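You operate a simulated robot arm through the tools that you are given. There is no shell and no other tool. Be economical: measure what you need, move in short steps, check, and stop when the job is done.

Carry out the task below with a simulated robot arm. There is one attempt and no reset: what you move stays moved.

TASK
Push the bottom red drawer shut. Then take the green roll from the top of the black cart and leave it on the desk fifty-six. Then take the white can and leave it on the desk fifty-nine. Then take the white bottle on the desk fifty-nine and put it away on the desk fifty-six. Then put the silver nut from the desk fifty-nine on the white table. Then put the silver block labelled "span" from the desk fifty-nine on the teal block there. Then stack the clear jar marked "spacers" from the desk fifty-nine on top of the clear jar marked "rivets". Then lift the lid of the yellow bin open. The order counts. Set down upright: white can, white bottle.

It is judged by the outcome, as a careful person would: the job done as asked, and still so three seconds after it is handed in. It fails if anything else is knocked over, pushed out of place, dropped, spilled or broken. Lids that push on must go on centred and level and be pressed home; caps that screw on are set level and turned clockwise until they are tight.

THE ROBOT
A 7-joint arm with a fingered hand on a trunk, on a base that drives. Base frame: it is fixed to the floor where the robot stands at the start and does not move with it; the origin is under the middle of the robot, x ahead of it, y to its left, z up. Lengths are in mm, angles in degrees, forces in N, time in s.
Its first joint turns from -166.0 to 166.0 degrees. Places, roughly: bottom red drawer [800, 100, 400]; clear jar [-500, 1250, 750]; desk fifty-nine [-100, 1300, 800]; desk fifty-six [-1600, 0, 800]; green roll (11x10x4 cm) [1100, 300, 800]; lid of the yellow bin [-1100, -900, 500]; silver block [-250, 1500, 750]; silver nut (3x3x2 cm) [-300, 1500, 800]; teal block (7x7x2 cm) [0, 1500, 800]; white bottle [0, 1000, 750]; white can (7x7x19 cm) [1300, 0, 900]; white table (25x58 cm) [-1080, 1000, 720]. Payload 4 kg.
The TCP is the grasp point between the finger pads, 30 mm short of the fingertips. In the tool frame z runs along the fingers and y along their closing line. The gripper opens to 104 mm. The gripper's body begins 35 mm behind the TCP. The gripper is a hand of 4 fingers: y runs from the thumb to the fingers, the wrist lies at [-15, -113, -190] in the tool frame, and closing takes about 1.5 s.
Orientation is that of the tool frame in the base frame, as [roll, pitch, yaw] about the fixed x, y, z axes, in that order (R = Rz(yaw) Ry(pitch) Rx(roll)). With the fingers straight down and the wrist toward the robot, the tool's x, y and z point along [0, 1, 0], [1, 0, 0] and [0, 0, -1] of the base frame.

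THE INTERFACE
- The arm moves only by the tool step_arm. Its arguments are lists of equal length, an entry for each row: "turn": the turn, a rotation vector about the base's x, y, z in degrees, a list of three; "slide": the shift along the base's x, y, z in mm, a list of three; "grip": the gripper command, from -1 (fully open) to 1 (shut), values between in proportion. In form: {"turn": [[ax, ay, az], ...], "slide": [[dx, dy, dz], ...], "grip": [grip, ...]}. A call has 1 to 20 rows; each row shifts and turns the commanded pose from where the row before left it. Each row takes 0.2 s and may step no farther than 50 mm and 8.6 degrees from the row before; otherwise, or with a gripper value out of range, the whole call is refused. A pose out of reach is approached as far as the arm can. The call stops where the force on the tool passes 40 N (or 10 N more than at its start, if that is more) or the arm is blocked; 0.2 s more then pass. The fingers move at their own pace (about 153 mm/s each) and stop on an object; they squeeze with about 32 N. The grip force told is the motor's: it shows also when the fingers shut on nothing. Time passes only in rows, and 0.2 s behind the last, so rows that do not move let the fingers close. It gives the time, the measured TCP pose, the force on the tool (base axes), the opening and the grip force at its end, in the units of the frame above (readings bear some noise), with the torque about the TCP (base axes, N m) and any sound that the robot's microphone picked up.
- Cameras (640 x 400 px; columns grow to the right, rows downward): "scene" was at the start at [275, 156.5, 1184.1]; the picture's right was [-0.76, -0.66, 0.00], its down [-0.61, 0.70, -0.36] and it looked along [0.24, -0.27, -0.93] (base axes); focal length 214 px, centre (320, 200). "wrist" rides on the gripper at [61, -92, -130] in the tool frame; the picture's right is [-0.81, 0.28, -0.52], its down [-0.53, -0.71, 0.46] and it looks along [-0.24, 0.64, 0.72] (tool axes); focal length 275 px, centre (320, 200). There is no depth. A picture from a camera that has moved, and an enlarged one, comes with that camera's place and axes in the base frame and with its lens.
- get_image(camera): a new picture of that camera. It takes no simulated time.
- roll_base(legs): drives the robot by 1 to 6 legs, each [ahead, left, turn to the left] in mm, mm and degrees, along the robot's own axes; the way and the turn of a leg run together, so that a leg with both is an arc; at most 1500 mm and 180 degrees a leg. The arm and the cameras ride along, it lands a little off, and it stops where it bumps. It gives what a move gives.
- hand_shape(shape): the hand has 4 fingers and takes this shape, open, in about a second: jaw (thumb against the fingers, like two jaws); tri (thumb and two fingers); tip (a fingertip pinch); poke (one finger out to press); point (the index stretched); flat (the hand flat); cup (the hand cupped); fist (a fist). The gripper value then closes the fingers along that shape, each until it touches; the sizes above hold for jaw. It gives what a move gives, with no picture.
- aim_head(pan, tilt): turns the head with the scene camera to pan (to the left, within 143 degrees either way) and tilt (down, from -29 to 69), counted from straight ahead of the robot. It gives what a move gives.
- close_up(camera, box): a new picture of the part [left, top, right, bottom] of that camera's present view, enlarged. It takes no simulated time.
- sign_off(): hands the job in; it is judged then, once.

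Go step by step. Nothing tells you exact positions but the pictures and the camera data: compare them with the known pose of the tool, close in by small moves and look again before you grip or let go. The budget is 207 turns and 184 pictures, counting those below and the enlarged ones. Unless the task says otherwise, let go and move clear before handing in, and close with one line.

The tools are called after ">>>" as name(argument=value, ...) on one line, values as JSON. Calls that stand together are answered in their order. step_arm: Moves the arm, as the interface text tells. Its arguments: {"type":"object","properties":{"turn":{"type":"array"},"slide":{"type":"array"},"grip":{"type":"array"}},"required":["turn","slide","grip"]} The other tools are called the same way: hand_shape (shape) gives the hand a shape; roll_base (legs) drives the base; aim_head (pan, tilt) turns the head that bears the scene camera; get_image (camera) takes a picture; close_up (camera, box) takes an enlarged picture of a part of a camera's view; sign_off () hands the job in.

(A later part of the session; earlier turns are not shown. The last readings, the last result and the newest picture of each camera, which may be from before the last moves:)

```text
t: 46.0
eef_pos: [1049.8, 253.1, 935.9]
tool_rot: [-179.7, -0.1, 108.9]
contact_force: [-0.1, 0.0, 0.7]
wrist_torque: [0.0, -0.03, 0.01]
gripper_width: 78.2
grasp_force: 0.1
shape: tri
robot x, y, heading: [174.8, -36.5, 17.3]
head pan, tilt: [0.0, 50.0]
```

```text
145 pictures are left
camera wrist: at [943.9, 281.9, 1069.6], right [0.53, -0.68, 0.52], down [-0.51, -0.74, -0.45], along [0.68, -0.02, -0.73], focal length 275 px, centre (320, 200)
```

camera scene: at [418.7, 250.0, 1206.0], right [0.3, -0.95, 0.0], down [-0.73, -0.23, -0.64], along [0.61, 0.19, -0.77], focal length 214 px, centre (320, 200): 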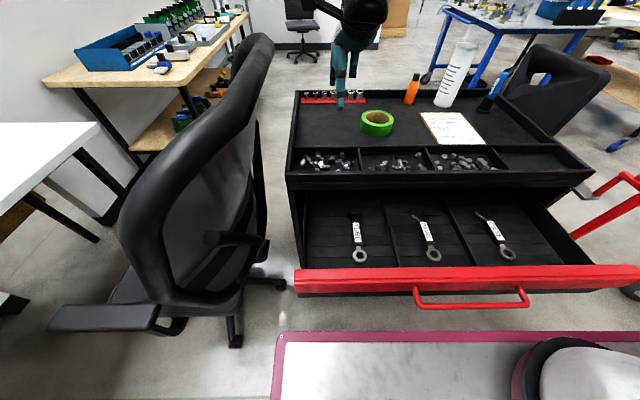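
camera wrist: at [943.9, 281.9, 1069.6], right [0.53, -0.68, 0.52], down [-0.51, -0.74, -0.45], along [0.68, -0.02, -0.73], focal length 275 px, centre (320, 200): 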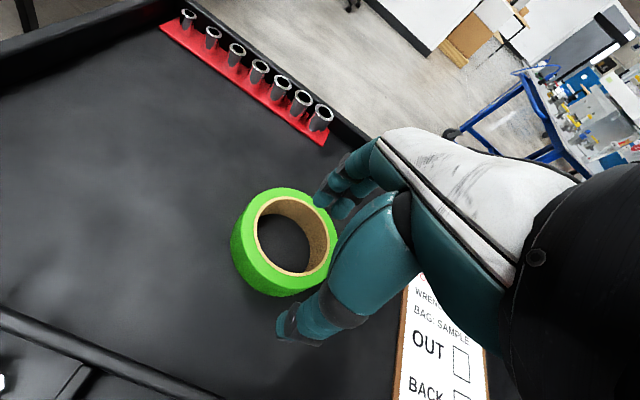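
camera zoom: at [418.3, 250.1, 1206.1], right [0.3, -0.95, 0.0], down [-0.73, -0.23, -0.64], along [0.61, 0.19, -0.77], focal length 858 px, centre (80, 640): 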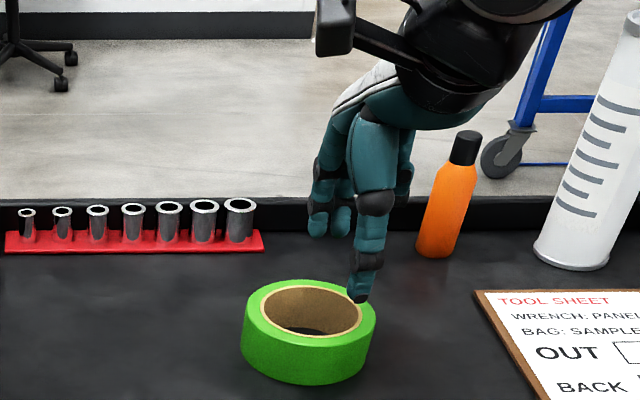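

TCP is right above the roll's near wall. I descend most of the way and check.

>>> step_arm(turn=[[0, 0, 0], [0, 0, 0], [0, 0, 0]], slide=[[0, 2, -22], [0, 2, -22], [0, 0, -16]], grip=[-0.5, -0.5, -0.5])

>>> close_up(camera="scene", box=[300, 40, 460, 140])

>>> close_up(camera="wrist", box=[180, 140, 420, 340])

```text
t: 46.8
eef_pos: [1050.8, 255.7, 878.1]
tool_rot: [-179.5, 0.0, 108.8]
contact_force: [0.6, 0.0, 0.8]
wrist_torque: [-0.01, -0.03, 0.0]
gripper_width: 78.1
grasp_force: 0.1
shape: tri
robot x, y, heading: [174.5, -34.4, 17.4]
head pan, tilt: [0.0, 50.0]
```

```text
4.00 times, centred on (380, 90) of scene
camera zoom: at [418.7, 249.9, 1206.0], right [0.3, -0.95, 0.0], down [-0.73, -0.23, -0.64], along [0.61, 0.19, -0.77], focal length 858 px, centre (80, 640)
```

zoom: 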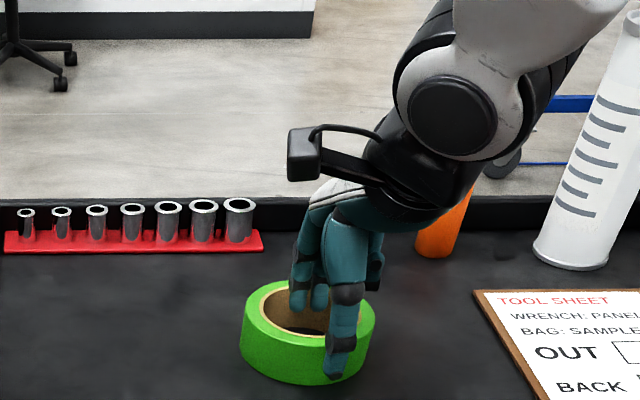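

```text
2.00 times, centred on (300, 240) of wrist
camera zoom: at [944.1, 284.6, 1009.7], right [0.53, -0.68, 0.52], down [-0.51, -0.74, -0.45], along [0.68, -0.03, -0.73], focal length 551 px, centre (360, 120)
```

zoom: 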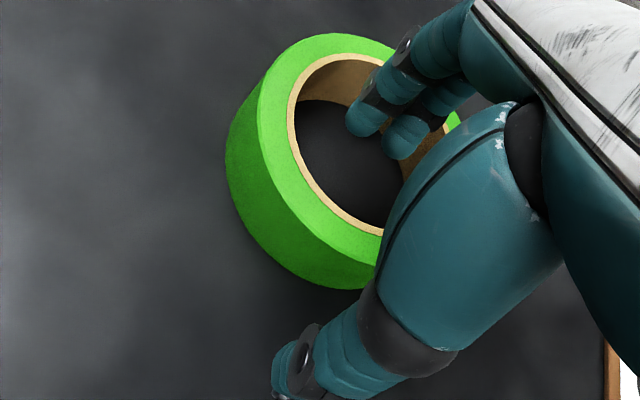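

The hand is ~11 mm too far right; I shift left and lower into the ring.

>>> step_arm(turn=[[0, 0, 0], [0, 0, 0], [0, 0, 0]], slide=[[-3, 10, 0], [0, 0, -20], [0, 0, -15]], grip=[-0.5, -0.5, -0.5])

>>> close_up(camera="scene", box=[300, 40, 460, 140])

>>> close_up(camera="wrist", box=[180, 140, 420, 340])

```text
t: 47.6
eef_pos: [1046.3, 265.7, 842.4]
tool_rot: [-179.5, 0.1, 108.9]
contact_force: [0.7, 0.6, -0.1]
wrist_torque: [-0.03, 0.05, 0.03]
gripper_width: 78.1
grasp_force: 0.1
shape: tri
robot x, y, heading: [177.6, -35.5, 17.4]
head pan, tilt: [0.0, 50.0]
```

```text
4.00 times, centred on (380, 90) of scene
camera zoom: at [418.6, 250.0, 1206.0], right [0.3, -0.95, 0.0], down [-0.73, -0.23, -0.64], along [0.61, 0.19, -0.77], focal length 858 px, centre (80, 640)
```

zoom: 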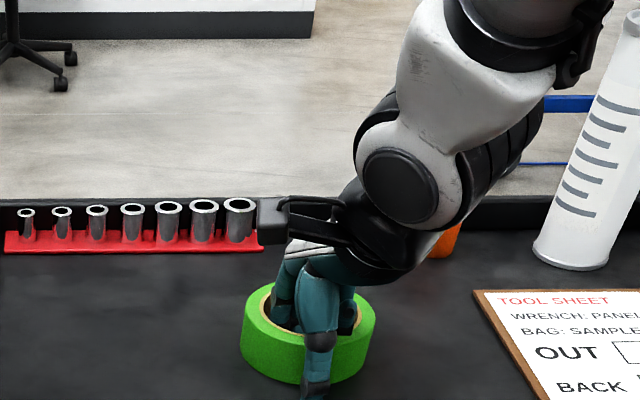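

```text
2.00 times, centred on (300, 240) of wrist
camera zoom: at [941.1, 294.9, 974.1], right [0.53, -0.68, 0.52], down [-0.51, -0.74, -0.45], along [0.68, -0.03, -0.73], focal length 551 px, centre (360, 120)
```

zoom: 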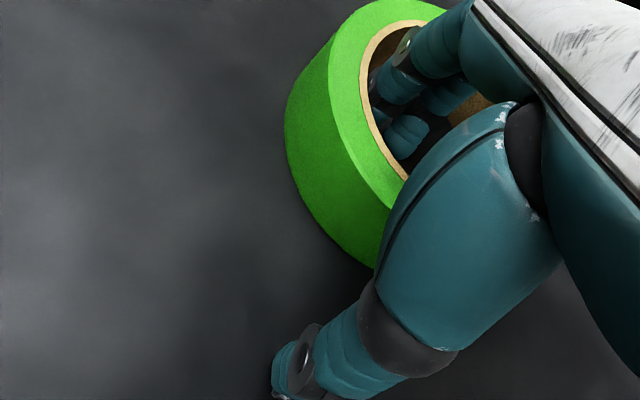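

Fingers are in the hole, thumb outside. I close and lift a little.

>>> step_arm(turn=[[0, 0, 0], [0, 0, 0], [0, 0, 0], [0, 0, 0], [0, 0, 0], [0, 0, 0], [0, 0, 0], [0, 0, 0], [0, 0, 0]], slide=[[0, 0, -4], [0, 0, 0], [0, 0, 0], [0, 0, 0], [0, 0, 0], [0, 0, 0], [0, 0, 0], [0, 0, 10], [0, 0, 20]], grip=[-0.3, 0, 0.5, 1, 1, 1, 1, 1, 1])

>>> close_up(camera="scene", box=[300, 40, 460, 140])

>>> get_image(camera="wrist")

```text
t: 49.6
eef_pos: [1046.4, 265.9, 867.3]
tool_rot: [-179.3, 0.2, 108.9]
contact_force: [0.8, 0.0, -0.9]
wrist_torque: [-0.03, 0.04, 0.01]
gripper_width: 20.6
grasp_force: 32.3
shape: tri
robot x, y, heading: [175.8, -33.5, 17.5]
head pan, tilt: [0.0, 50.0]
```

```text
4.00 times, centred on (380, 90) of scene
camera zoom: at [418.7, 250.1, 1205.9], right [0.3, -0.95, 0.0], down [-0.73, -0.23, -0.64], along [0.61, 0.19, -0.77], focal length 858 px, centre (80, 640)
```

zoom: 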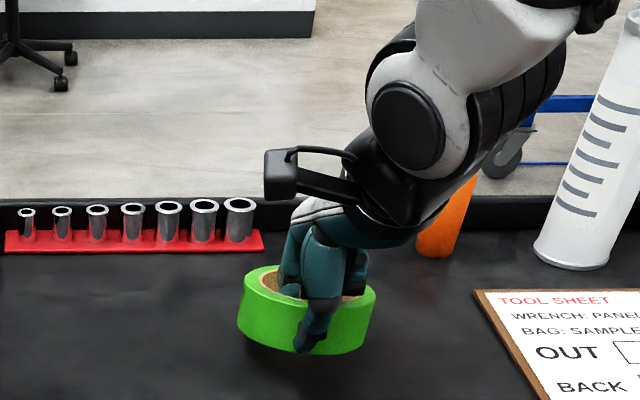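

```text
139 pictures are left
camera wrist: at [940.6, 295.3, 999.2], right [0.53, -0.67, 0.52], down [-0.51, -0.74, -0.45], along [0.68, -0.03, -0.73], focal length 275 px, centre (320, 200)
```

wrist: 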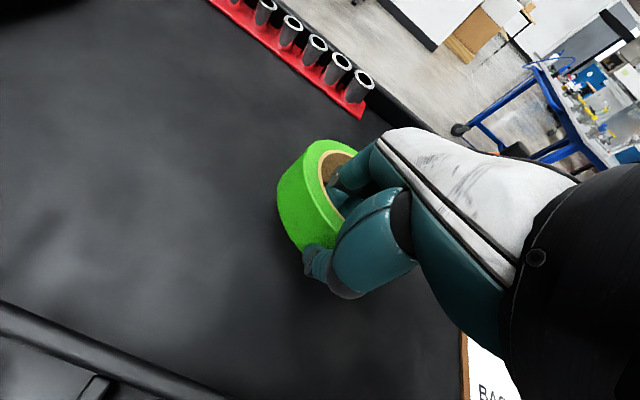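

The roll is held. I lift it high, retract, then back away and turn clockwise to face desk fifty-six.

>>> step_arm(turn=[[0, 0, 0], [0, 0, 0], [0, 0, 0], [0, 0, 0], [0, 0, 0], [0, 0, 0], [0, 0, 0]], slide=[[0, 0, 40], [0, 0, 40], [-25, -8, 40], [-30, -9, 40], [-30, -9, 40], [-30, -9, 0], [-30, -9, 0]], grip=[1, 1, 1, 1, 1, 1, 1])

>>> roll_base(legs=[[-230, 0, 0], [0, -150, 0], [0, 0, -100], [0, 0, -97]])

>>> aim_head(pan=0, tilt=35)

>>> get_image(camera="scene")

```text
refused: row 4 steps farther than a row can; nothing moved
```

```text
t: 50.9
eef_pos: [945.1, 234.7, 874.6]
tool_rot: [179.5, -0.2, 109.0]
contact_force: [-1.0, -0.3, 2.1]
wrist_torque: [-0.02, -0.02, 0.04]
gripper_width: 21.2
grasp_force: 32.2
shape: tri
robot x, y, heading: [67.6, -69.0, 17.4]
head pan, tilt: [0.0, 50.0]
stopped in leg 1: the force on the tool passed its limit at 50 N (the readings are from after the stop); the commanded pose is now the measured one
```

```text
t: 51.6
eef_pos: [945.3, 235.1, 875.3]
tool_rot: [179.5, -0.3, 108.9]
contact_force: [0.5, 0.9, 2.7]
wrist_torque: [-0.02, -0.05, 0.02]
gripper_width: 21.5
grasp_force: 31.5
shape: tri
robot x, y, heading: [71.6, -69.4, 17.5]
head pan, tilt: [0.0, 35.0]
```

```text
138 pictures are left
camera scene: at [320.3, 219.5, 1227.7], right [0.3, -0.95, 0.0], down [-0.55, -0.17, -0.82], along [0.78, 0.25, -0.57], focal length 214 px, centre (320, 200)
```

scene: 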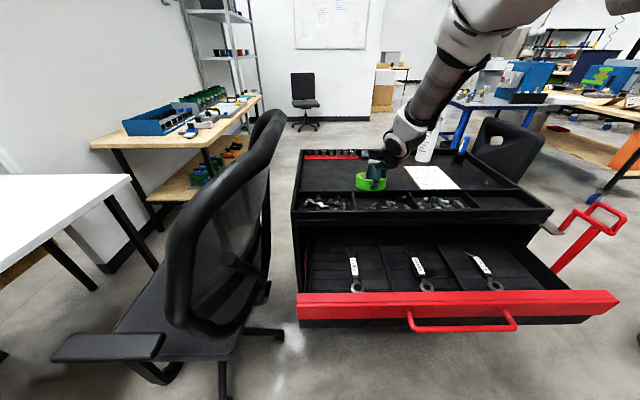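

The lift was refused (step too long) and the roll nudged the tray's rim on backing; the base stopped. I lift straight up now and check.

>>> step_arm(turn=[[0, 0, 0], [0, 0, 0], [0, 0, 0], [0, 0, 0], [0, 0, 0]], slide=[[0, 0, 30], [0, 0, 40], [0, 0, 40], [0, 0, 40], [0, 0, 30]], grip=[1, 1, 1, 1, 1])

>>> get_image(camera="scene")

>>> get_image(camera="wrist")

```text
t: 52.9
eef_pos: [944.6, 236.0, 1056.4]
tool_rot: [179.4, -0.3, 108.8]
contact_force: [-0.3, 0.9, -1.4]
wrist_torque: [0.02, 0.1, 0.02]
gripper_width: 21.2
grasp_force: 32.2
shape: tri
robot x, y, heading: [65.8, -68.9, 17.5]
head pan, tilt: [0.0, 35.0]
```

```text
137 pictures are left
camera scene: at [320.6, 219.6, 1227.7], right [0.3, -0.95, 0.0], down [-0.55, -0.17, -0.82], along [0.78, 0.25, -0.57], focal length 214 px, centre (320, 200)
```

scene: 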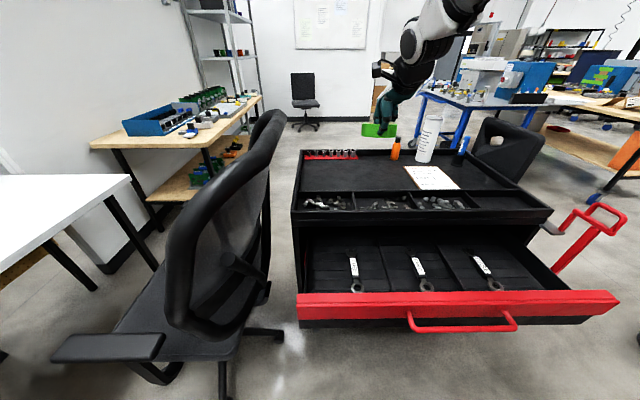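

```text
136 pictures are left
camera wrist: at [837.4, 263.1, 1185.8], right [0.52, -0.68, 0.52], down [-0.5, -0.73, -0.47], along [0.69, -0.02, -0.72], focal length 275 px, centre (320, 200)
```

wrist: 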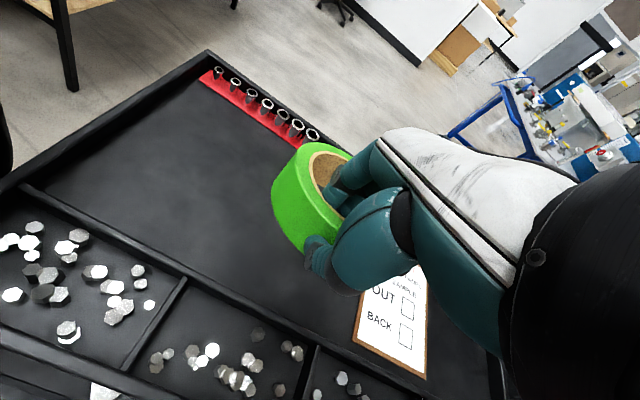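

The roll is still held and nothing on the cart is disturbed. I retract the arm, back off and turn clockwise.

>>> step_arm(turn=[[0, 0, 0], [0, 0, 0], [0, 0, 0], [0, 0, 0], [0, 0, 0]], slide=[[-28, -9, 0], [-28, -9, 0], [-28, -9, 0], [-28, -9, 0], [-28, -9, 0]], grip=[1, 1, 1, 1, 1])

>>> roll_base(legs=[[-120, 0, 0], [0, -150, 0], [0, 0, -100]])

>>> get_image(camera="scene")

```text
t: 54.0
eef_pos: [804.4, 189.9, 1055.7]
tool_rot: [179.4, -0.3, 108.9]
contact_force: [-0.1, 0.7, -1.7]
wrist_torque: [0.0, 0.04, 0.03]
gripper_width: 21.2
grasp_force: 31.7
shape: tri
robot x, y, heading: [66.1, -64.4, 17.3]
head pan, tilt: [0.0, 35.0]
```

```text
t: 60.5
eef_pos: [133.8, -1016.6, 1054.5]
tool_rot: [179.4, -0.3, 9.4]
contact_force: [1.0, -0.7, -2.1]
wrist_torque: [0.02, -0.01, 0.0]
gripper_width: 20.8
grasp_force: 31.7
shape: tri
robot x, y, heading: [-0.3, -249.8, -82.2]
head pan, tilt: [0.0, 35.0]
```

```text
135 pictures are left
camera scene: at [241.4, -546.9, 1227.7], right [-0.99, -0.14, 0.0], down [-0.08, 0.57, -0.82], along [0.11, -0.81, -0.57], focal length 214 px, centre (320, 200)
```

scene: 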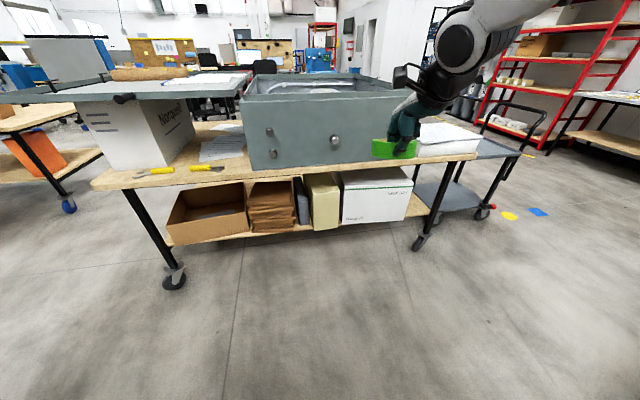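

>>> roll_base(legs=[[0, 0, -98]])

>>> get_image(camera="scene")

```text
t: 65.0
eef_pos: [-780.2, -282.2, 1056.9]
tool_rot: [179.4, -0.3, -88.0]
contact_force: [-0.6, -0.2, -0.3]
wrist_torque: [0.01, -0.03, -0.01]
gripper_width: 20.7
grasp_force: 31.8
shape: tri
robot x, y, heading: [-0.2, -249.8, -179.3]
head pan, tilt: [0.0, 35.0]
```

```text
134 pictures are left
camera scene: at [-328.3, -453.2, 1227.7], right [-0.01, 1.0, 0.0], down [0.57, 0.01, -0.82], along [-0.82, -0.01, -0.57], focal length 214 px, centre (320, 200)
```

scene: 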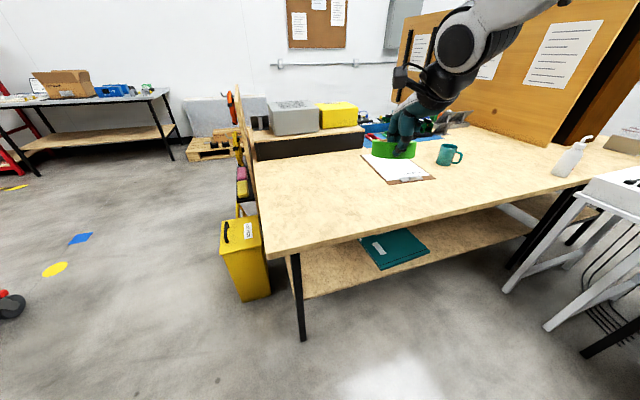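

Desk fifty-six's front edge is at p≈-852 in the cart-aligned frame (yaw 17.4°). I turn to be square to it and drive up so that the roll is above a free spot left of the clipboard.

>>> roll_base(legs=[[0, 0, 16.7], [190, 0, 0]])

>>> aim_head(pan=0, tilt=50)

>>> get_image(camera="scene")

>>> get_image(camera="wrist")

```text
t: 67.5
eef_pos: [-917.4, -562.6, 1055.6]
tool_rot: [179.4, -0.4, -71.2]
contact_force: [-0.7, 0.3, -0.6]
wrist_torque: [0.02, -0.06, 0.04]
gripper_width: 20.6
grasp_force: 32.5
shape: tri
robot x, y, heading: [-182.8, -304.7, -162.6]
head pan, tilt: [0.0, 35.0]
```

```text
t: 68.2
eef_pos: [-917.4, -562.9, 1055.0]
tool_rot: [179.4, -0.2, -71.2]
contact_force: [0.0, 0.0, -0.1]
wrist_torque: [0.0, -0.05, 0.01]
gripper_width: 20.7
grasp_force: 31.7
shape: tri
robot x, y, heading: [-174.9, -306.2, -162.9]
head pan, tilt: [0.0, 50.0]
```

```text
133 pictures are left
camera scene: at [-425.6, -591.6, 1206.1], right [-0.3, 0.95, 0.0], down [0.73, 0.23, -0.64], along [-0.61, -0.19, -0.77], focal length 214 px, centre (320, 200)
```

scene: 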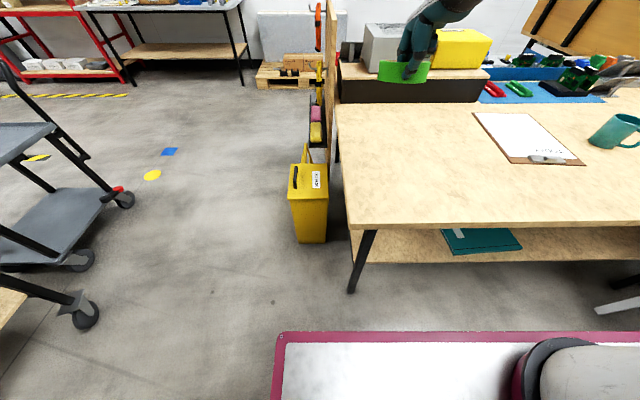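

```text
132 pictures are left
camera wrist: at [-809.9, -589.2, 1186.3], right [-0.52, 0.68, 0.52], down [0.5, 0.73, -0.46], along [-0.69, 0.02, -0.72], focal length 275 px, centre (320, 200)
```

wrist: 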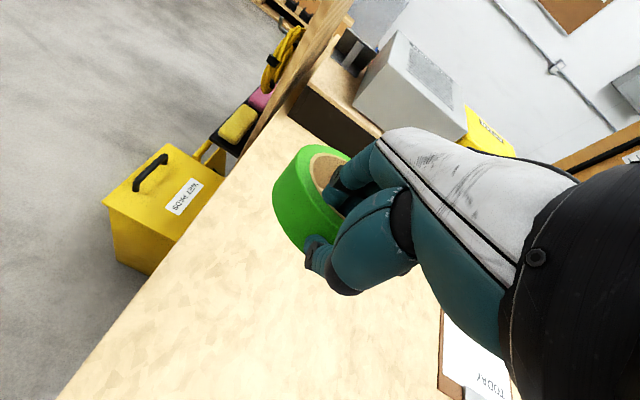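

I shift a little to the right, away from the desk's end, and lower towards the desk.

>>> step_arm(turn=[[0, 0, 0], [0, 0, 0], [0, 0, 0], [0, 0, 0], [0, 0, 0]], slide=[[-10, 30, -20], [-10, 30, -30], [0, 0, -48], [0, 0, -48], [0, 0, -48]], grip=[1, 1, 1, 1, 1])

>>> get_image(camera="scene")

>>> get_image(camera="wrist")

```text
t: 69.5
eef_pos: [-936.5, -501.8, 860.3]
tool_rot: [179.4, -0.3, -71.3]
contact_force: [0.7, -0.7, -0.2]
wrist_torque: [-0.01, -0.03, -0.05]
gripper_width: 20.4
grasp_force: 32.0
shape: tri
robot x, y, heading: [-177.5, -304.2, -162.7]
head pan, tilt: [0.0, 50.0]
```

```text
131 pictures are left
camera scene: at [-425.3, -591.5, 1206.1], right [-0.3, 0.95, 0.0], down [0.73, 0.23, -0.64], along [-0.61, -0.19, -0.77], focal length 214 px, centre (320, 200)
```

scene: 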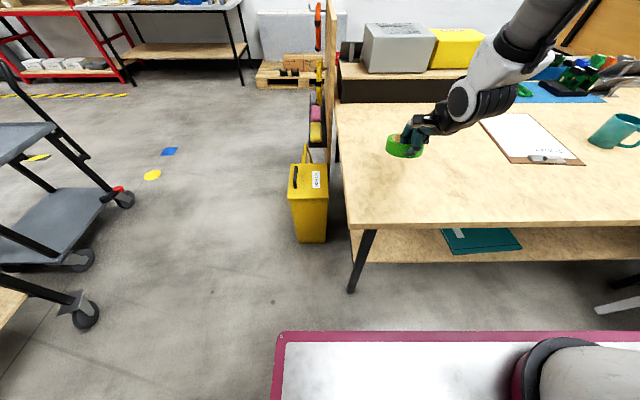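

```text
130 pictures are left
camera wrist: at [-829.6, -528.9, 991.7], right [-0.52, 0.68, 0.52], down [0.5, 0.73, -0.47], along [-0.7, 0.02, -0.72], focal length 275 px, centre (320, 200)
```

wrist: 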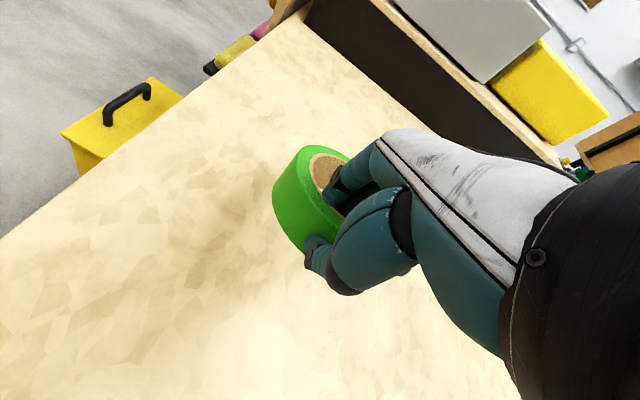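

Desk top is around z 730. I lower further, then feel for contact.

>>> step_arm(turn=[[0, 0, 0], [0, 0, 0], [0, 0, 0], [0, 0, 0]], slide=[[0, 0, -25], [0, 0, -20], [0, 0, -10], [0, 0, -10]], grip=[1, 1, 1, 1])

>>> close_up(camera="scene", box=[330, 90, 490, 190])

```text
t: 70.5
eef_pos: [-937.3, -502.8, 797.1]
tool_rot: [179.3, -0.3, -71.2]
contact_force: [1.1, -0.5, 1.5]
wrist_torque: [-0.04, 0.13, 0.0]
gripper_width: 20.3
grasp_force: 32.3
shape: tri
robot x, y, heading: [-185.1, -302.7, -162.6]
head pan, tilt: [0.0, 50.0]
```

```text
4.00 times, centred on (410, 140) of scene
camera zoom: at [-425.4, -591.6, 1206.0], right [-0.3, 0.95, 0.0], down [0.73, 0.23, -0.64], along [-0.61, -0.19, -0.77], focal length 858 px, centre (-40, 440)
```

zoom: 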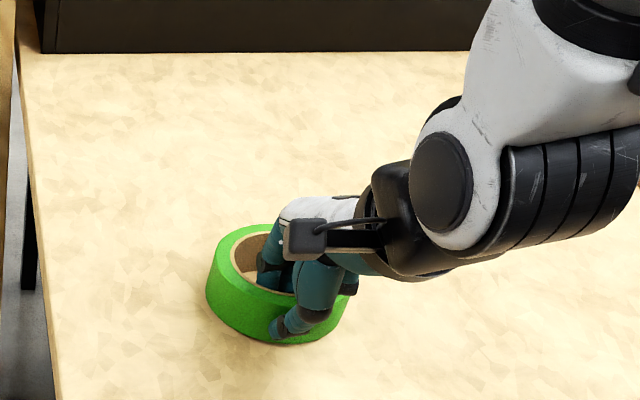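

>>> step_arm(turn=[[0, 0, 0], [0, 0, 0]], slide=[[0, 0, -5], [0, 0, -5]], grip=[1, 1])

```text
t: 71.0
eef_pos: [-939.2, -502.1, 789.0]
tool_rot: [179.0, -0.4, -71.2]
contact_force: [-1.3, 1.2, 35.9]
wrist_torque: [-0.28, 0.56, 0.02]
gripper_width: 22.8
grasp_force: 31.4
shape: tri
robot x, y, heading: [-183.6, -301.8, -162.5]
head pan, tilt: [0.0, 50.0]
```

Contact with the desk. I ease up slightly, open to the same width as before, and lift out.

>>> step_arm(turn=[[0, 0, 0], [0, 0, 0], [0, 0, 0], [0, 0, 0], [0, 0, 0]], slide=[[0, 0, 5], [0, 0, 0], [0, 0, 0], [0, 0, 0], [0, 0, 0]], grip=[1, 0, -0.4, -0.4, -0.4])

>>> get_image(camera="wrist")

>>> close_up(camera="scene", box=[330, 90, 490, 190])

```text
t: 72.2
eef_pos: [-936.3, -502.5, 790.6]
tool_rot: [179.5, -0.2, -71.2]
contact_force: [-0.4, 0.1, 0.9]
wrist_torque: [0.01, 0.03, 0.05]
gripper_width: 72.2
grasp_force: 0.0
shape: tri
robot x, y, heading: [-179.6, -304.7, -162.6]
head pan, tilt: [0.0, 50.0]
```

```text
128 pictures are left
camera wrist: at [-829.3, -529.2, 921.8], right [-0.52, 0.68, 0.52], down [0.5, 0.73, -0.46], along [-0.69, 0.02, -0.72], focal length 275 px, centre (320, 200)
```

wrist: 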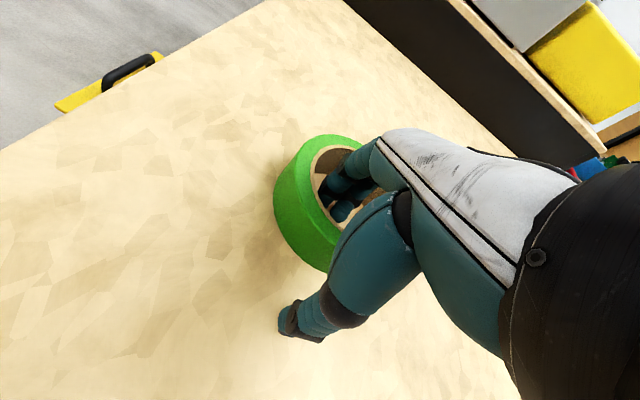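

```text
4.00 times, centred on (410, 140) of scene
camera zoom: at [-425.5, -591.6, 1206.0], right [-0.3, 0.95, 0.0], down [0.73, 0.23, -0.64], along [-0.61, -0.19, -0.77], focal length 858 px, centre (-40, 440)
```

zoom: 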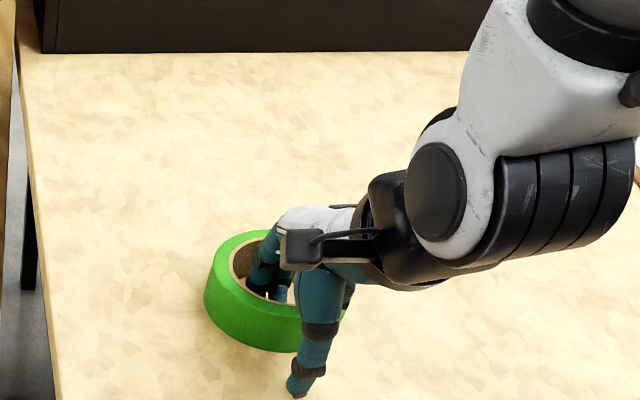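

The roll lies flat and free. I lift straight up.

>>> step_arm(turn=[[0, 0, 0], [0, 0, 0], [0, 0, 0], [0, 0, 0], [0, 0, 0], [0, 0, 0]], slide=[[0, 0, 25], [0, 0, 45], [0, 0, 45], [0, 0, 45], [0, 0, 45], [0, 0, 45]], grip=[-0.4, -0.4, -0.4, -0.4, -0.4, -0.4])

>>> get_image(camera="scene")

```text
t: 73.7
eef_pos: [-937.6, -502.5, 1040.7]
tool_rot: [179.5, -0.3, -71.3]
contact_force: [-0.3, 0.4, 0.2]
wrist_torque: [0.02, -0.02, 0.01]
gripper_width: 72.4
grasp_force: 0.0
shape: tri
robot x, y, heading: [-175.4, -303.5, -162.5]
head pan, tilt: [0.0, 50.0]
```

```text
126 pictures are left
camera scene: at [-425.8, -591.8, 1205.9], right [-0.3, 0.95, 0.0], down [0.73, 0.23, -0.64], along [-0.61, -0.19, -0.77], focal length 214 px, centre (320, 200)
```

scene: 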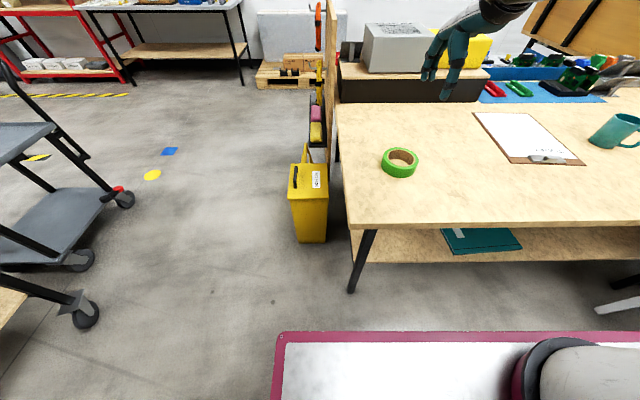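

Roll placed. For the can I'll come alongside the cart's right side with the cart at my right. I back up, shift left and look.

>>> roll_base(legs=[[-250, 0, 0], [0, -800, 0]])

```text
t: 79.4
eef_pos: [-939.6, 342.5, 1040.7]
tool_rot: [179.3, -0.3, -71.6]
contact_force: [0.4, 0.7, -0.7]
wrist_torque: [0.0, 0.01, 0.0]
gripper_width: 72.5
grasp_force: 0.0
shape: tri
robot x, y, heading: [-183.4, 536.6, -163.1]
head pan, tilt: [0.0, 50.0]
```

I gave the wrong sign and went right; nothing was touched. I go back left.

>>> roll_base(legs=[[0, 1000, 0], [0, 600, 0]])

>>> aim_head(pan=-135, tilt=30)

>>> get_image(camera="scene")

```text
t: 87.5
eef_pos: [-474.1, -1182.6, 1041.3]
tool_rot: [179.4, -0.4, -71.7]
contact_force: [0.2, 1.0, -0.9]
wrist_torque: [0.0, -0.03, 0.02]
gripper_width: 72.4
grasp_force: 0.1
shape: tri
robot x, y, heading: [283.5, -990.5, -163.0]
head pan, tilt: [0.0, 50.0]
```

```text
t: 89.7
eef_pos: [-473.4, -1184.7, 1041.4]
tool_rot: [179.3, -0.3, -71.7]
contact_force: [1.1, -0.6, -0.5]
wrist_torque: [0.03, -0.01, 0.01]
gripper_width: 72.3
grasp_force: 0.1
shape: tri
robot x, y, heading: [281.8, -992.5, -163.0]
head pan, tilt: [-135.0, 30.0]
```

```text
125 pictures are left
camera scene: at [153.2, -1174.8, 1235.5], right [0.88, -0.47, 0.0], down [-0.24, -0.44, -0.87], along [0.41, 0.76, -0.5], focal length 214 px, centre (320, 200)
```

scene: 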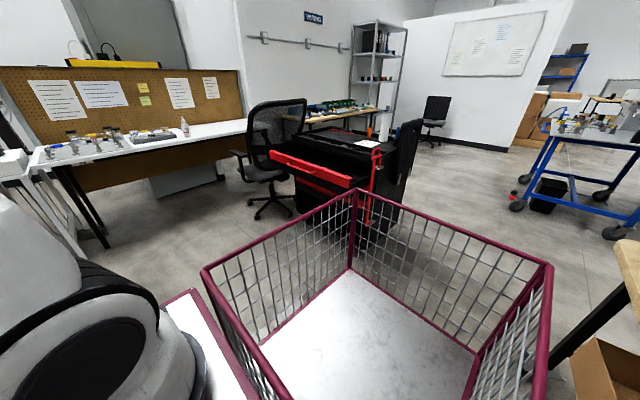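

The right side of the cart is free for passing. I shift 60 mm further out and reverse alongside in two legs.

>>> roll_base(legs=[[0, 60, -0.3], [-600, 0, 0]])

>>> aim_head(pan=-110, tilt=35)

>>> get_image(camera="scene")

```text
t: 93.6
eef_pos: [116.3, -1066.8, 1040.9]
tool_rot: [179.3, -0.3, -71.9]
contact_force: [-1.1, 0.5, 0.2]
wrist_torque: [-0.01, 0.01, 0.01]
gripper_width: 72.3
grasp_force: 0.0
shape: tri
robot x, y, heading: [876.4, -872.7, -163.5]
head pan, tilt: [-135.0, 30.0]
```

```text
t: 94.5
eef_pos: [115.5, -1066.0, 1040.3]
tool_rot: [179.5, -0.3, -71.9]
contact_force: [1.2, 0.9, 0.0]
wrist_torque: [-0.01, -0.01, 0.02]
gripper_width: 72.2
grasp_force: 0.0
shape: tri
robot x, y, heading: [877.7, -878.1, -163.6]
head pan, tilt: [-110.0, 35.0]
```

```text
124 pictures are left
camera scene: at [705.5, -1052.0, 1227.8], right [1.0, -0.06, 0.0], down [-0.03, -0.57, -0.82], along [0.05, 0.82, -0.57], focal length 214 px, centre (320, 200)
```

scene: 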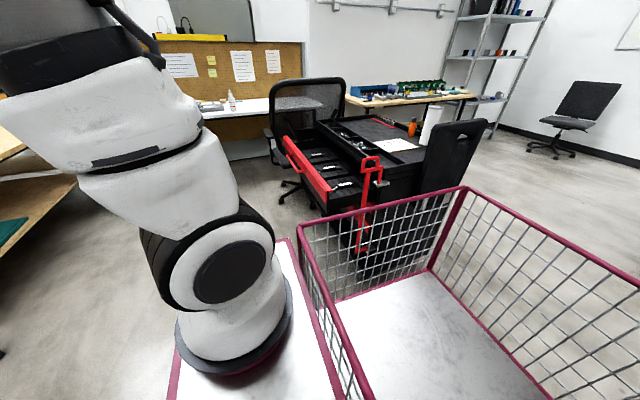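

Can is at about (1337, 45), base z≈807. I reverse 380 mm more.

>>> roll_base(legs=[[-380, 0, 0.8]])

>>> aim_head(pan=-110, tilt=40)

>>> get_image(camera="scene")

```text
t: 96.9
eef_pos: [480.1, -966.6, 1041.8]
tool_rot: [179.4, -0.3, -71.1]
contact_force: [0.1, -0.1, 0.7]
wrist_torque: [0.0, -0.03, 0.0]
gripper_width: 72.3
grasp_force: 0.1
shape: tri
robot x, y, heading: [1238.0, -765.4, -162.8]
head pan, tilt: [-110.0, 35.0]
```

```text
t: 97.6
eef_pos: [478.9, -965.1, 1040.8]
tool_rot: [179.3, -0.3, -71.1]
contact_force: [0.4, -0.2, -0.5]
wrist_torque: [-0.02, -0.02, 0.02]
gripper_width: 72.5
grasp_force: 0.0
shape: tri
robot x, y, heading: [1235.1, -768.3, -162.5]
head pan, tilt: [-110.0, 40.0]
```

```text
123 pictures are left
camera scene: at [1068.3, -946.5, 1220.2], right [1.0, -0.04, 0.0], down [-0.03, -0.64, -0.77], along [0.03, 0.77, -0.64], focal length 214 px, centre (320, 200)
```

scene: 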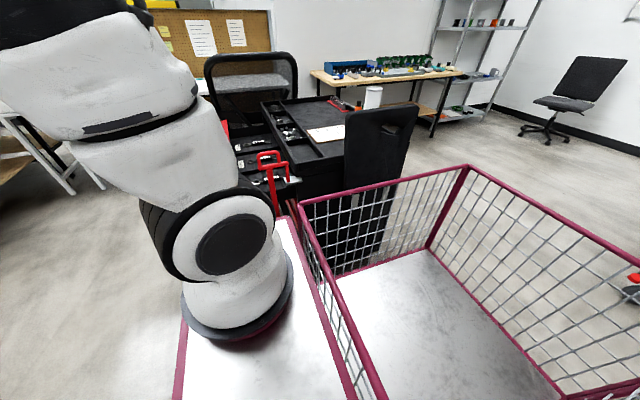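

I swing the arm clockwise round the robot's axis towards the can, raised, keeping radius.

>>> step_arm(turn=[[0, 0, -3.6], [0, 0, -3.6], [0, 0, -3.6], [0, 0, -3.6], [0, 0, -3.6], [0, 0, -3.6], [0, 0, -3.6], [0, 0, -3.6], [0, 0, -3.6], [0, 0, -3.6], [0, 0, -3.6], [0, 0, -3.6], [0, 0, -3.6], [0, 0, -3.6], [0, 0, -3.6], [0, 0, -3.6]], slide=[[-10.8, 47.2, 4], [-7.8, 47.8, 4], [-4.8, 48.2, 4], [-1.8, 48.4, 4], [1.3, 48.4, 4], [4.3, 48.2, 4], [7.3, 47.8, 4], [10.3, 47.3, 4], [13.3, 46.5, 4], [16.2, 45.6, 4], [19, 44.5, 4], [21.7, 43.2, 4], [24.4, 41.8, 4], [27, 40.2, 4], [29.5, 38.4, 4], [31.8, 36.5, 4]], grip=[-1, -1, -1, -1, -1, -1, -1, -1, -1, -1, -1, -1, -1, -1, -1, -1])

>>> get_image(camera="scene")

```text
t: 101.0
eef_pos: [660.9, -245.1, 1105.4]
tool_rot: [179.4, -0.3, -128.6]
contact_force: [0.1, 0.7, -0.5]
wrist_torque: [-0.01, -0.01, 0.01]
gripper_width: 104.0
grasp_force: 0.1
shape: tri
robot x, y, heading: [1236.8, -766.3, -162.3]
head pan, tilt: [-110.0, 40.0]
```

```text
122 pictures are left
camera scene: at [1068.3, -946.7, 1220.2], right [1.0, -0.04, 0.0], down [-0.03, -0.64, -0.77], along [0.03, 0.77, -0.64], focal length 214 px, centre (320, 200)
```

scene: 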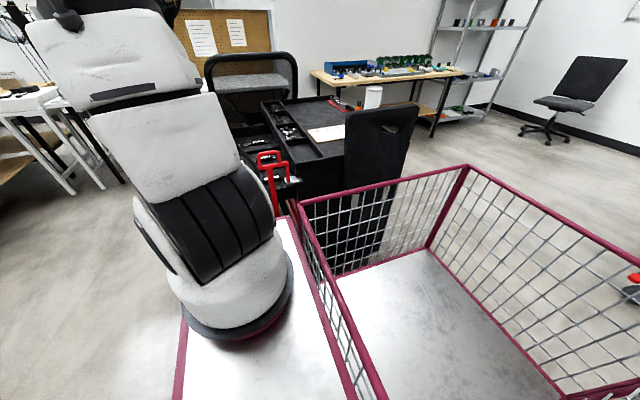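

>>> step_arm(turn=[[0, 0, -3.6], [0, 0, -3.6], [0, 0, -3.6], [0, 0, -3.6], [0, 0, -3.6], [0, 0, -3.6], [0, 0, -3.6], [0, 0, -3.6], [0, 0, -3.6], [0, 0, -3.6], [0, 0, -3.6], [0, 0, -3.6], [0, 0, -3.6]], slide=[[34, 34.4, 0], [36.1, 32.2, 0], [38.1, 29.9, 0], [39.9, 27.4, 0], [41.5, 24.9, 0], [43, 22.2, 0], [44.3, 19.5, 0], [45.5, 16.6, 0], [46.4, 13.7, 0], [47.2, 10.8, 0], [47.8, 7.8, 0], [48.2, 4.8, 0], [48.4, 1.8, 0]], grip=[-1, -1, -1, -1, -1, -1, -1, -1, -1, -1, -1, -1, -1])

>>> hand_shape(shape="jaw")

>>> get_image(camera="wrist")

>>> get_image(camera="scene")

```text
t: 103.8
eef_pos: [1220.4, 1.3, 1104.2]
tool_rot: [179.4, -0.3, -175.5]
contact_force: [-0.6, 0.3, -0.3]
wrist_torque: [-0.01, -0.03, -0.05]
gripper_width: 103.9
grasp_force: 0.0
shape: tri
robot x, y, heading: [1236.5, -769.7, -162.8]
head pan, tilt: [-110.0, 40.0]
```

```text
t: 104.7
eef_pos: [1220.8, 0.5, 1104.7]
tool_rot: [179.4, -0.3, -175.5]
contact_force: [0.4, 0.3, -0.6]
wrist_torque: [0.01, -0.02, -0.01]
gripper_width: 103.8
grasp_force: 0.1
shape: jaw
robot x, y, heading: [1235.8, -771.0, -162.3]
head pan, tilt: [-110.0, 40.0]
```

```text
121 pictures are left
camera wrist: at [1167.8, -96.0, 1235.9], right [0.79, 0.33, 0.52], down [0.58, -0.66, -0.46], along [0.19, 0.67, -0.72], focal length 275 px, centre (320, 200)
```

wrist: 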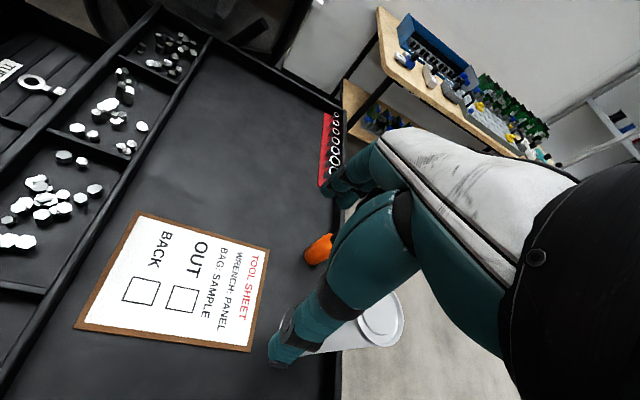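

```text
120 pictures are left
camera scene: at [1068.4, -946.3, 1220.2], right [1.0, -0.04, 0.0], down [-0.03, -0.64, -0.77], along [0.03, 0.77, -0.64], focal length 214 px, centre (320, 200)
```

scene: 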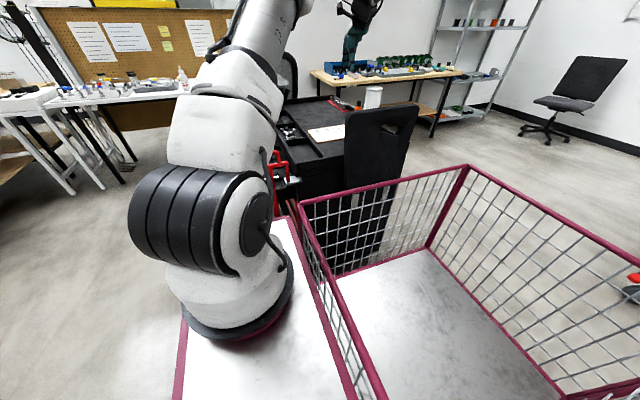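

The can's top centre is about (1343, 45, 1000), with an orange bottle near its far-left. I turn the hand 50° so the fingers close clear of the bottle, and move above the can.

>>> step_arm(turn=[[0, 0, -8.3], [0, 0, -8.3], [0, 0, -8.3], [0, 0, -8.3], [0, 0, -8.3], [0, 0, -8.3]], slide=[[20, 7, 0], [20, 7, 0], [20, 7, 0], [20, 7, 0], [20, 7, 0], [22, 9, 0]], grip=[-1, -1, -1, -1, -1, -1])

>>> get_image(camera="wrist")

>>> close_up(camera="scene", box=[300, 0, 460, 140])

```text
t: 106.1
eef_pos: [1328.0, 25.9, 1089.1]
tool_rot: [179.6, -0.2, 134.7]
contact_force: [1.2, -0.5, 0.1]
wrist_torque: [0.03, 0.11, 0.01]
gripper_width: 104.4
grasp_force: 0.0
shape: jaw
out of reach, approached as far as the arm can: row 6
robot x, y, heading: [1233.3, -768.0, -162.6]
head pan, tilt: [-110.0, 40.0]
```

```text
119 pictures are left
camera wrist: at [1220.8, 3.7, 1221.0], right [0.76, -0.39, 0.52], down [-0.13, -0.88, -0.46], along [0.63, 0.29, -0.72], focal length 275 px, centre (320, 200)
```

wrist: 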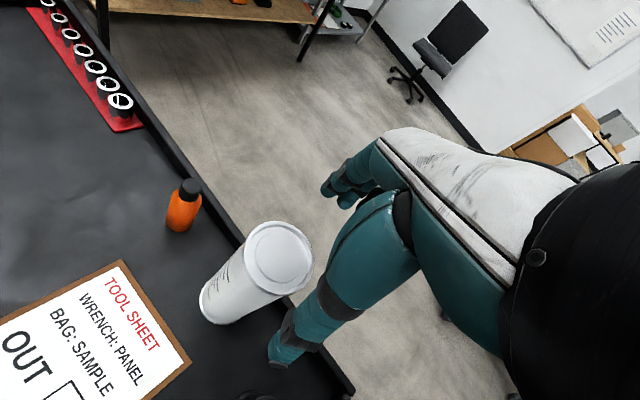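

```text
2.86 times, centred on (380, 70) of scene
camera zoom: at [1068.8, -945.9, 1220.4], right [1.0, -0.04, 0.0], down [-0.03, -0.64, -0.77], along [0.03, 0.77, -0.64], focal length 613 px, centre (149, 571)
```

zoom: 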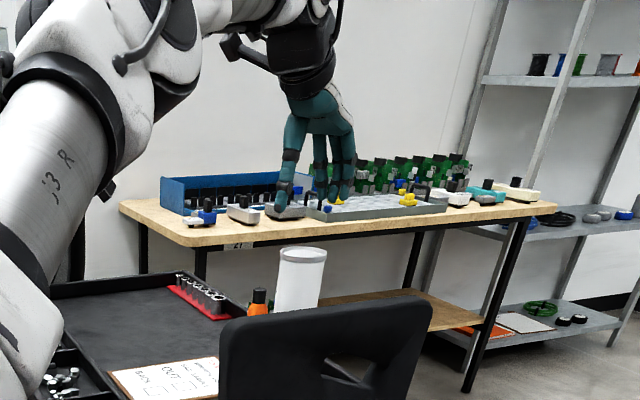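

Nearly above the can; I finish the alignment while lowering slightly.

>>> step_arm(turn=[[0, 0, 0], [0, 0, 0], [0, 0, 0]], slide=[[0, 0, -25], [8, 9, 0], [8, 9, 0]], grip=[-1, -1, -1])

>>> get_image(camera="wrist")

```text
t: 106.9
eef_pos: [1342.2, 42.8, 1066.7]
tool_rot: [179.3, -0.3, 134.7]
contact_force: [-0.2, -0.5, 0.6]
wrist_torque: [0.0, -0.05, -0.01]
gripper_width: 104.0
grasp_force: 0.0
shape: jaw
robot x, y, heading: [1235.9, -768.9, -162.7]
head pan, tilt: [-110.0, 40.0]
```

```text
117 pictures are left
camera wrist: at [1233.0, 20.8, 1197.6], right [0.76, -0.39, 0.52], down [-0.13, -0.87, -0.47], along [0.63, 0.29, -0.72], focal length 275 px, centre (320, 200)
```

wrist: 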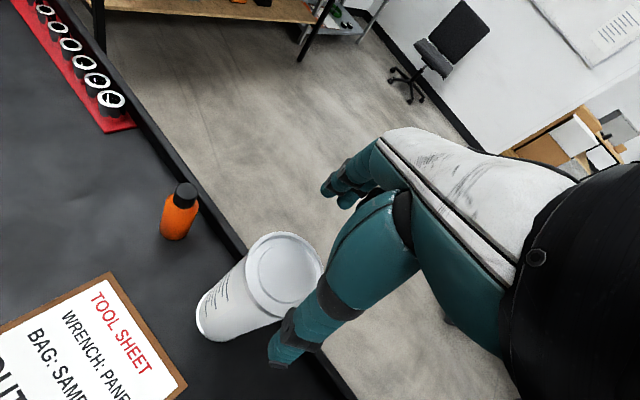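

Aligned within a few mm. I descend around the can.

>>> step_arm(turn=[[0, 0, 0], [0, 0, 0], [0, 0, 0]], slide=[[0, 1, -25], [0, 1, -25], [0, 0, -20]], grip=[-1, -1, -1])

>>> get_image(camera="wrist")

>>> close_up(camera="scene", box=[300, 20, 460, 120])

```text
t: 107.7
eef_pos: [1343.4, 45.9, 996.8]
tool_rot: [179.4, -0.2, 134.6]
contact_force: [0.0, -0.4, 0.2]
wrist_torque: [-0.01, -0.01, 0.03]
gripper_width: 103.7
grasp_force: 0.1
shape: jaw
robot x, y, heading: [1234.7, -767.9, -162.5]
head pan, tilt: [-110.0, 40.0]
```

```text
116 pictures are left
camera wrist: at [1234.7, 24.0, 1128.4], right [0.76, -0.39, 0.52], down [-0.13, -0.88, -0.46], along [0.63, 0.29, -0.72], focal length 275 px, centre (320, 200)
```

wrist: 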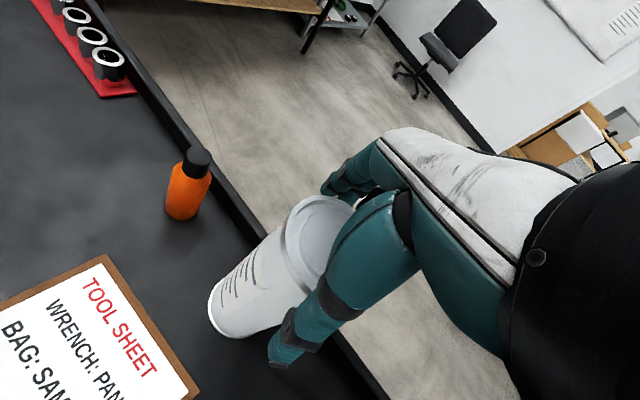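

```text
4.00 times, centred on (380, 70) of scene
camera zoom: at [1068.4, -946.4, 1220.2], right [1.0, -0.04, 0.0], down [-0.03, -0.64, -0.77], along [0.03, 0.77, -0.64], focal length 858 px, centre (80, 720)
```

zoom: 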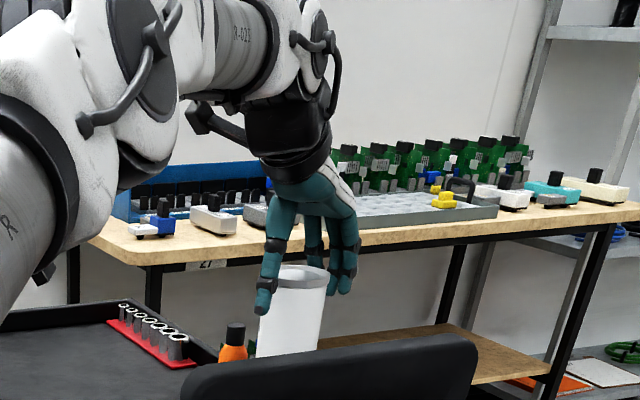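

The can is between thumb and fingers. I lower further and close.

>>> step_arm(turn=[[0, 0, 0], [0, 0, 0], [0, 0, 0], [0, 0, 0], [0, 0, 0], [0, 0, 0], [0, 0, 0]], slide=[[0, 0, -28], [0, 0, -27], [0, 0, 0], [0, 0, 0], [0, 0, 0], [0, 0, 0], [0, 0, 0]], grip=[-1, -1, 0, 1, 1, 1, 1])

>>> close_up(camera="scene", box=[300, 20, 460, 120])

>>> get_image(camera="wrist")

```text
t: 108.3
eef_pos: [1343.8, 51.2, 961.0]
tool_rot: [178.1, -0.7, 134.8]
contact_force: [-2.8, -3.1, 15.6]
wrist_torque: [0.03, 0.04, 0.02]
gripper_width: 92.9
grasp_force: 3.8
shape: jaw
robot x, y, heading: [1236.7, -765.5, -162.4]
head pan, tilt: [-110.0, 40.0]
stopped in row 3: the force on the tool passed its limit at 54 N (the readings are from after the stop); the commanded pose is now the measured one
```

```text
4.00 times, centred on (380, 70) of scene
camera zoom: at [1068.2, -947.0, 1220.1], right [1.0, -0.04, 0.0], down [-0.03, -0.64, -0.77], along [0.03, 0.77, -0.64], focal length 858 px, centre (80, 720)
```

zoom: 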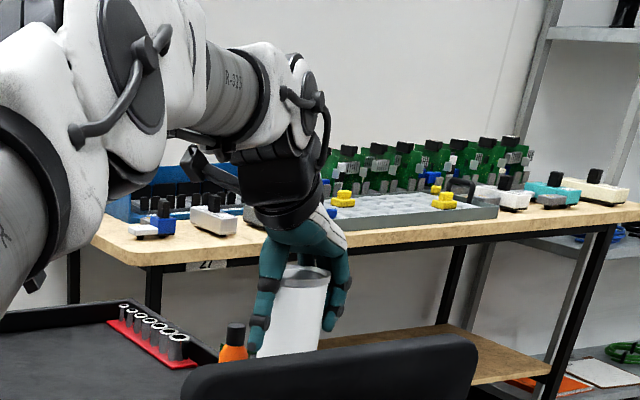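

```text
113 pictures are left
camera wrist: at [1233.0, 25.1, 1090.4], right [0.76, -0.4, 0.52], down [-0.12, -0.87, -0.49], along [0.64, 0.3, -0.71], focal length 275 px, centre (320, 200)
```

wrist: 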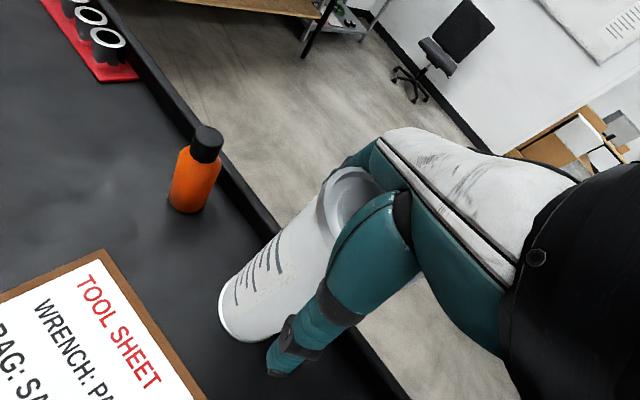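

The palm met the can's top; I raise 10 mm and close.

>>> step_arm(turn=[[0, 0, 0], [0, 0, 0], [0, 0, 0], [0, 0, 0], [0, 0, 0], [0, 0, 0], [0, 0, 0]], slide=[[0, 0, 10], [0, 0, 0], [0, 0, 0], [0, 0, 0], [0, 0, 0], [0, 0, 0], [0, 0, 0]], grip=[-1, -0.5, 0, 1, 1, 1, 1])

>>> get_image(camera="wrist")

```text
t: 109.9
eef_pos: [1343.2, 50.4, 968.1]
tool_rot: [178.3, -0.6, 134.9]
contact_force: [0.3, 1.3, -2.9]
wrist_torque: [0.0, -0.01, 0.0]
gripper_width: 58.3
grasp_force: 32.5
shape: jaw
robot x, y, heading: [1236.2, -768.2, -162.4]
head pan, tilt: [-110.0, 40.0]
```

```text
112 pictures are left
camera wrist: at [1233.3, 25.8, 1097.7], right [0.76, -0.4, 0.52], down [-0.12, -0.87, -0.48], along [0.64, 0.3, -0.71], focal length 275 px, centre (320, 200)
```

wrist: 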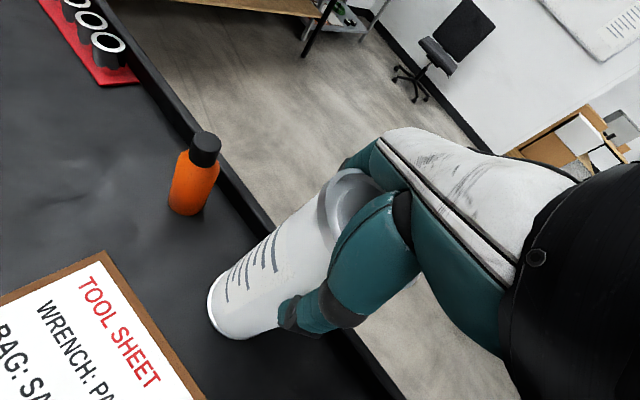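

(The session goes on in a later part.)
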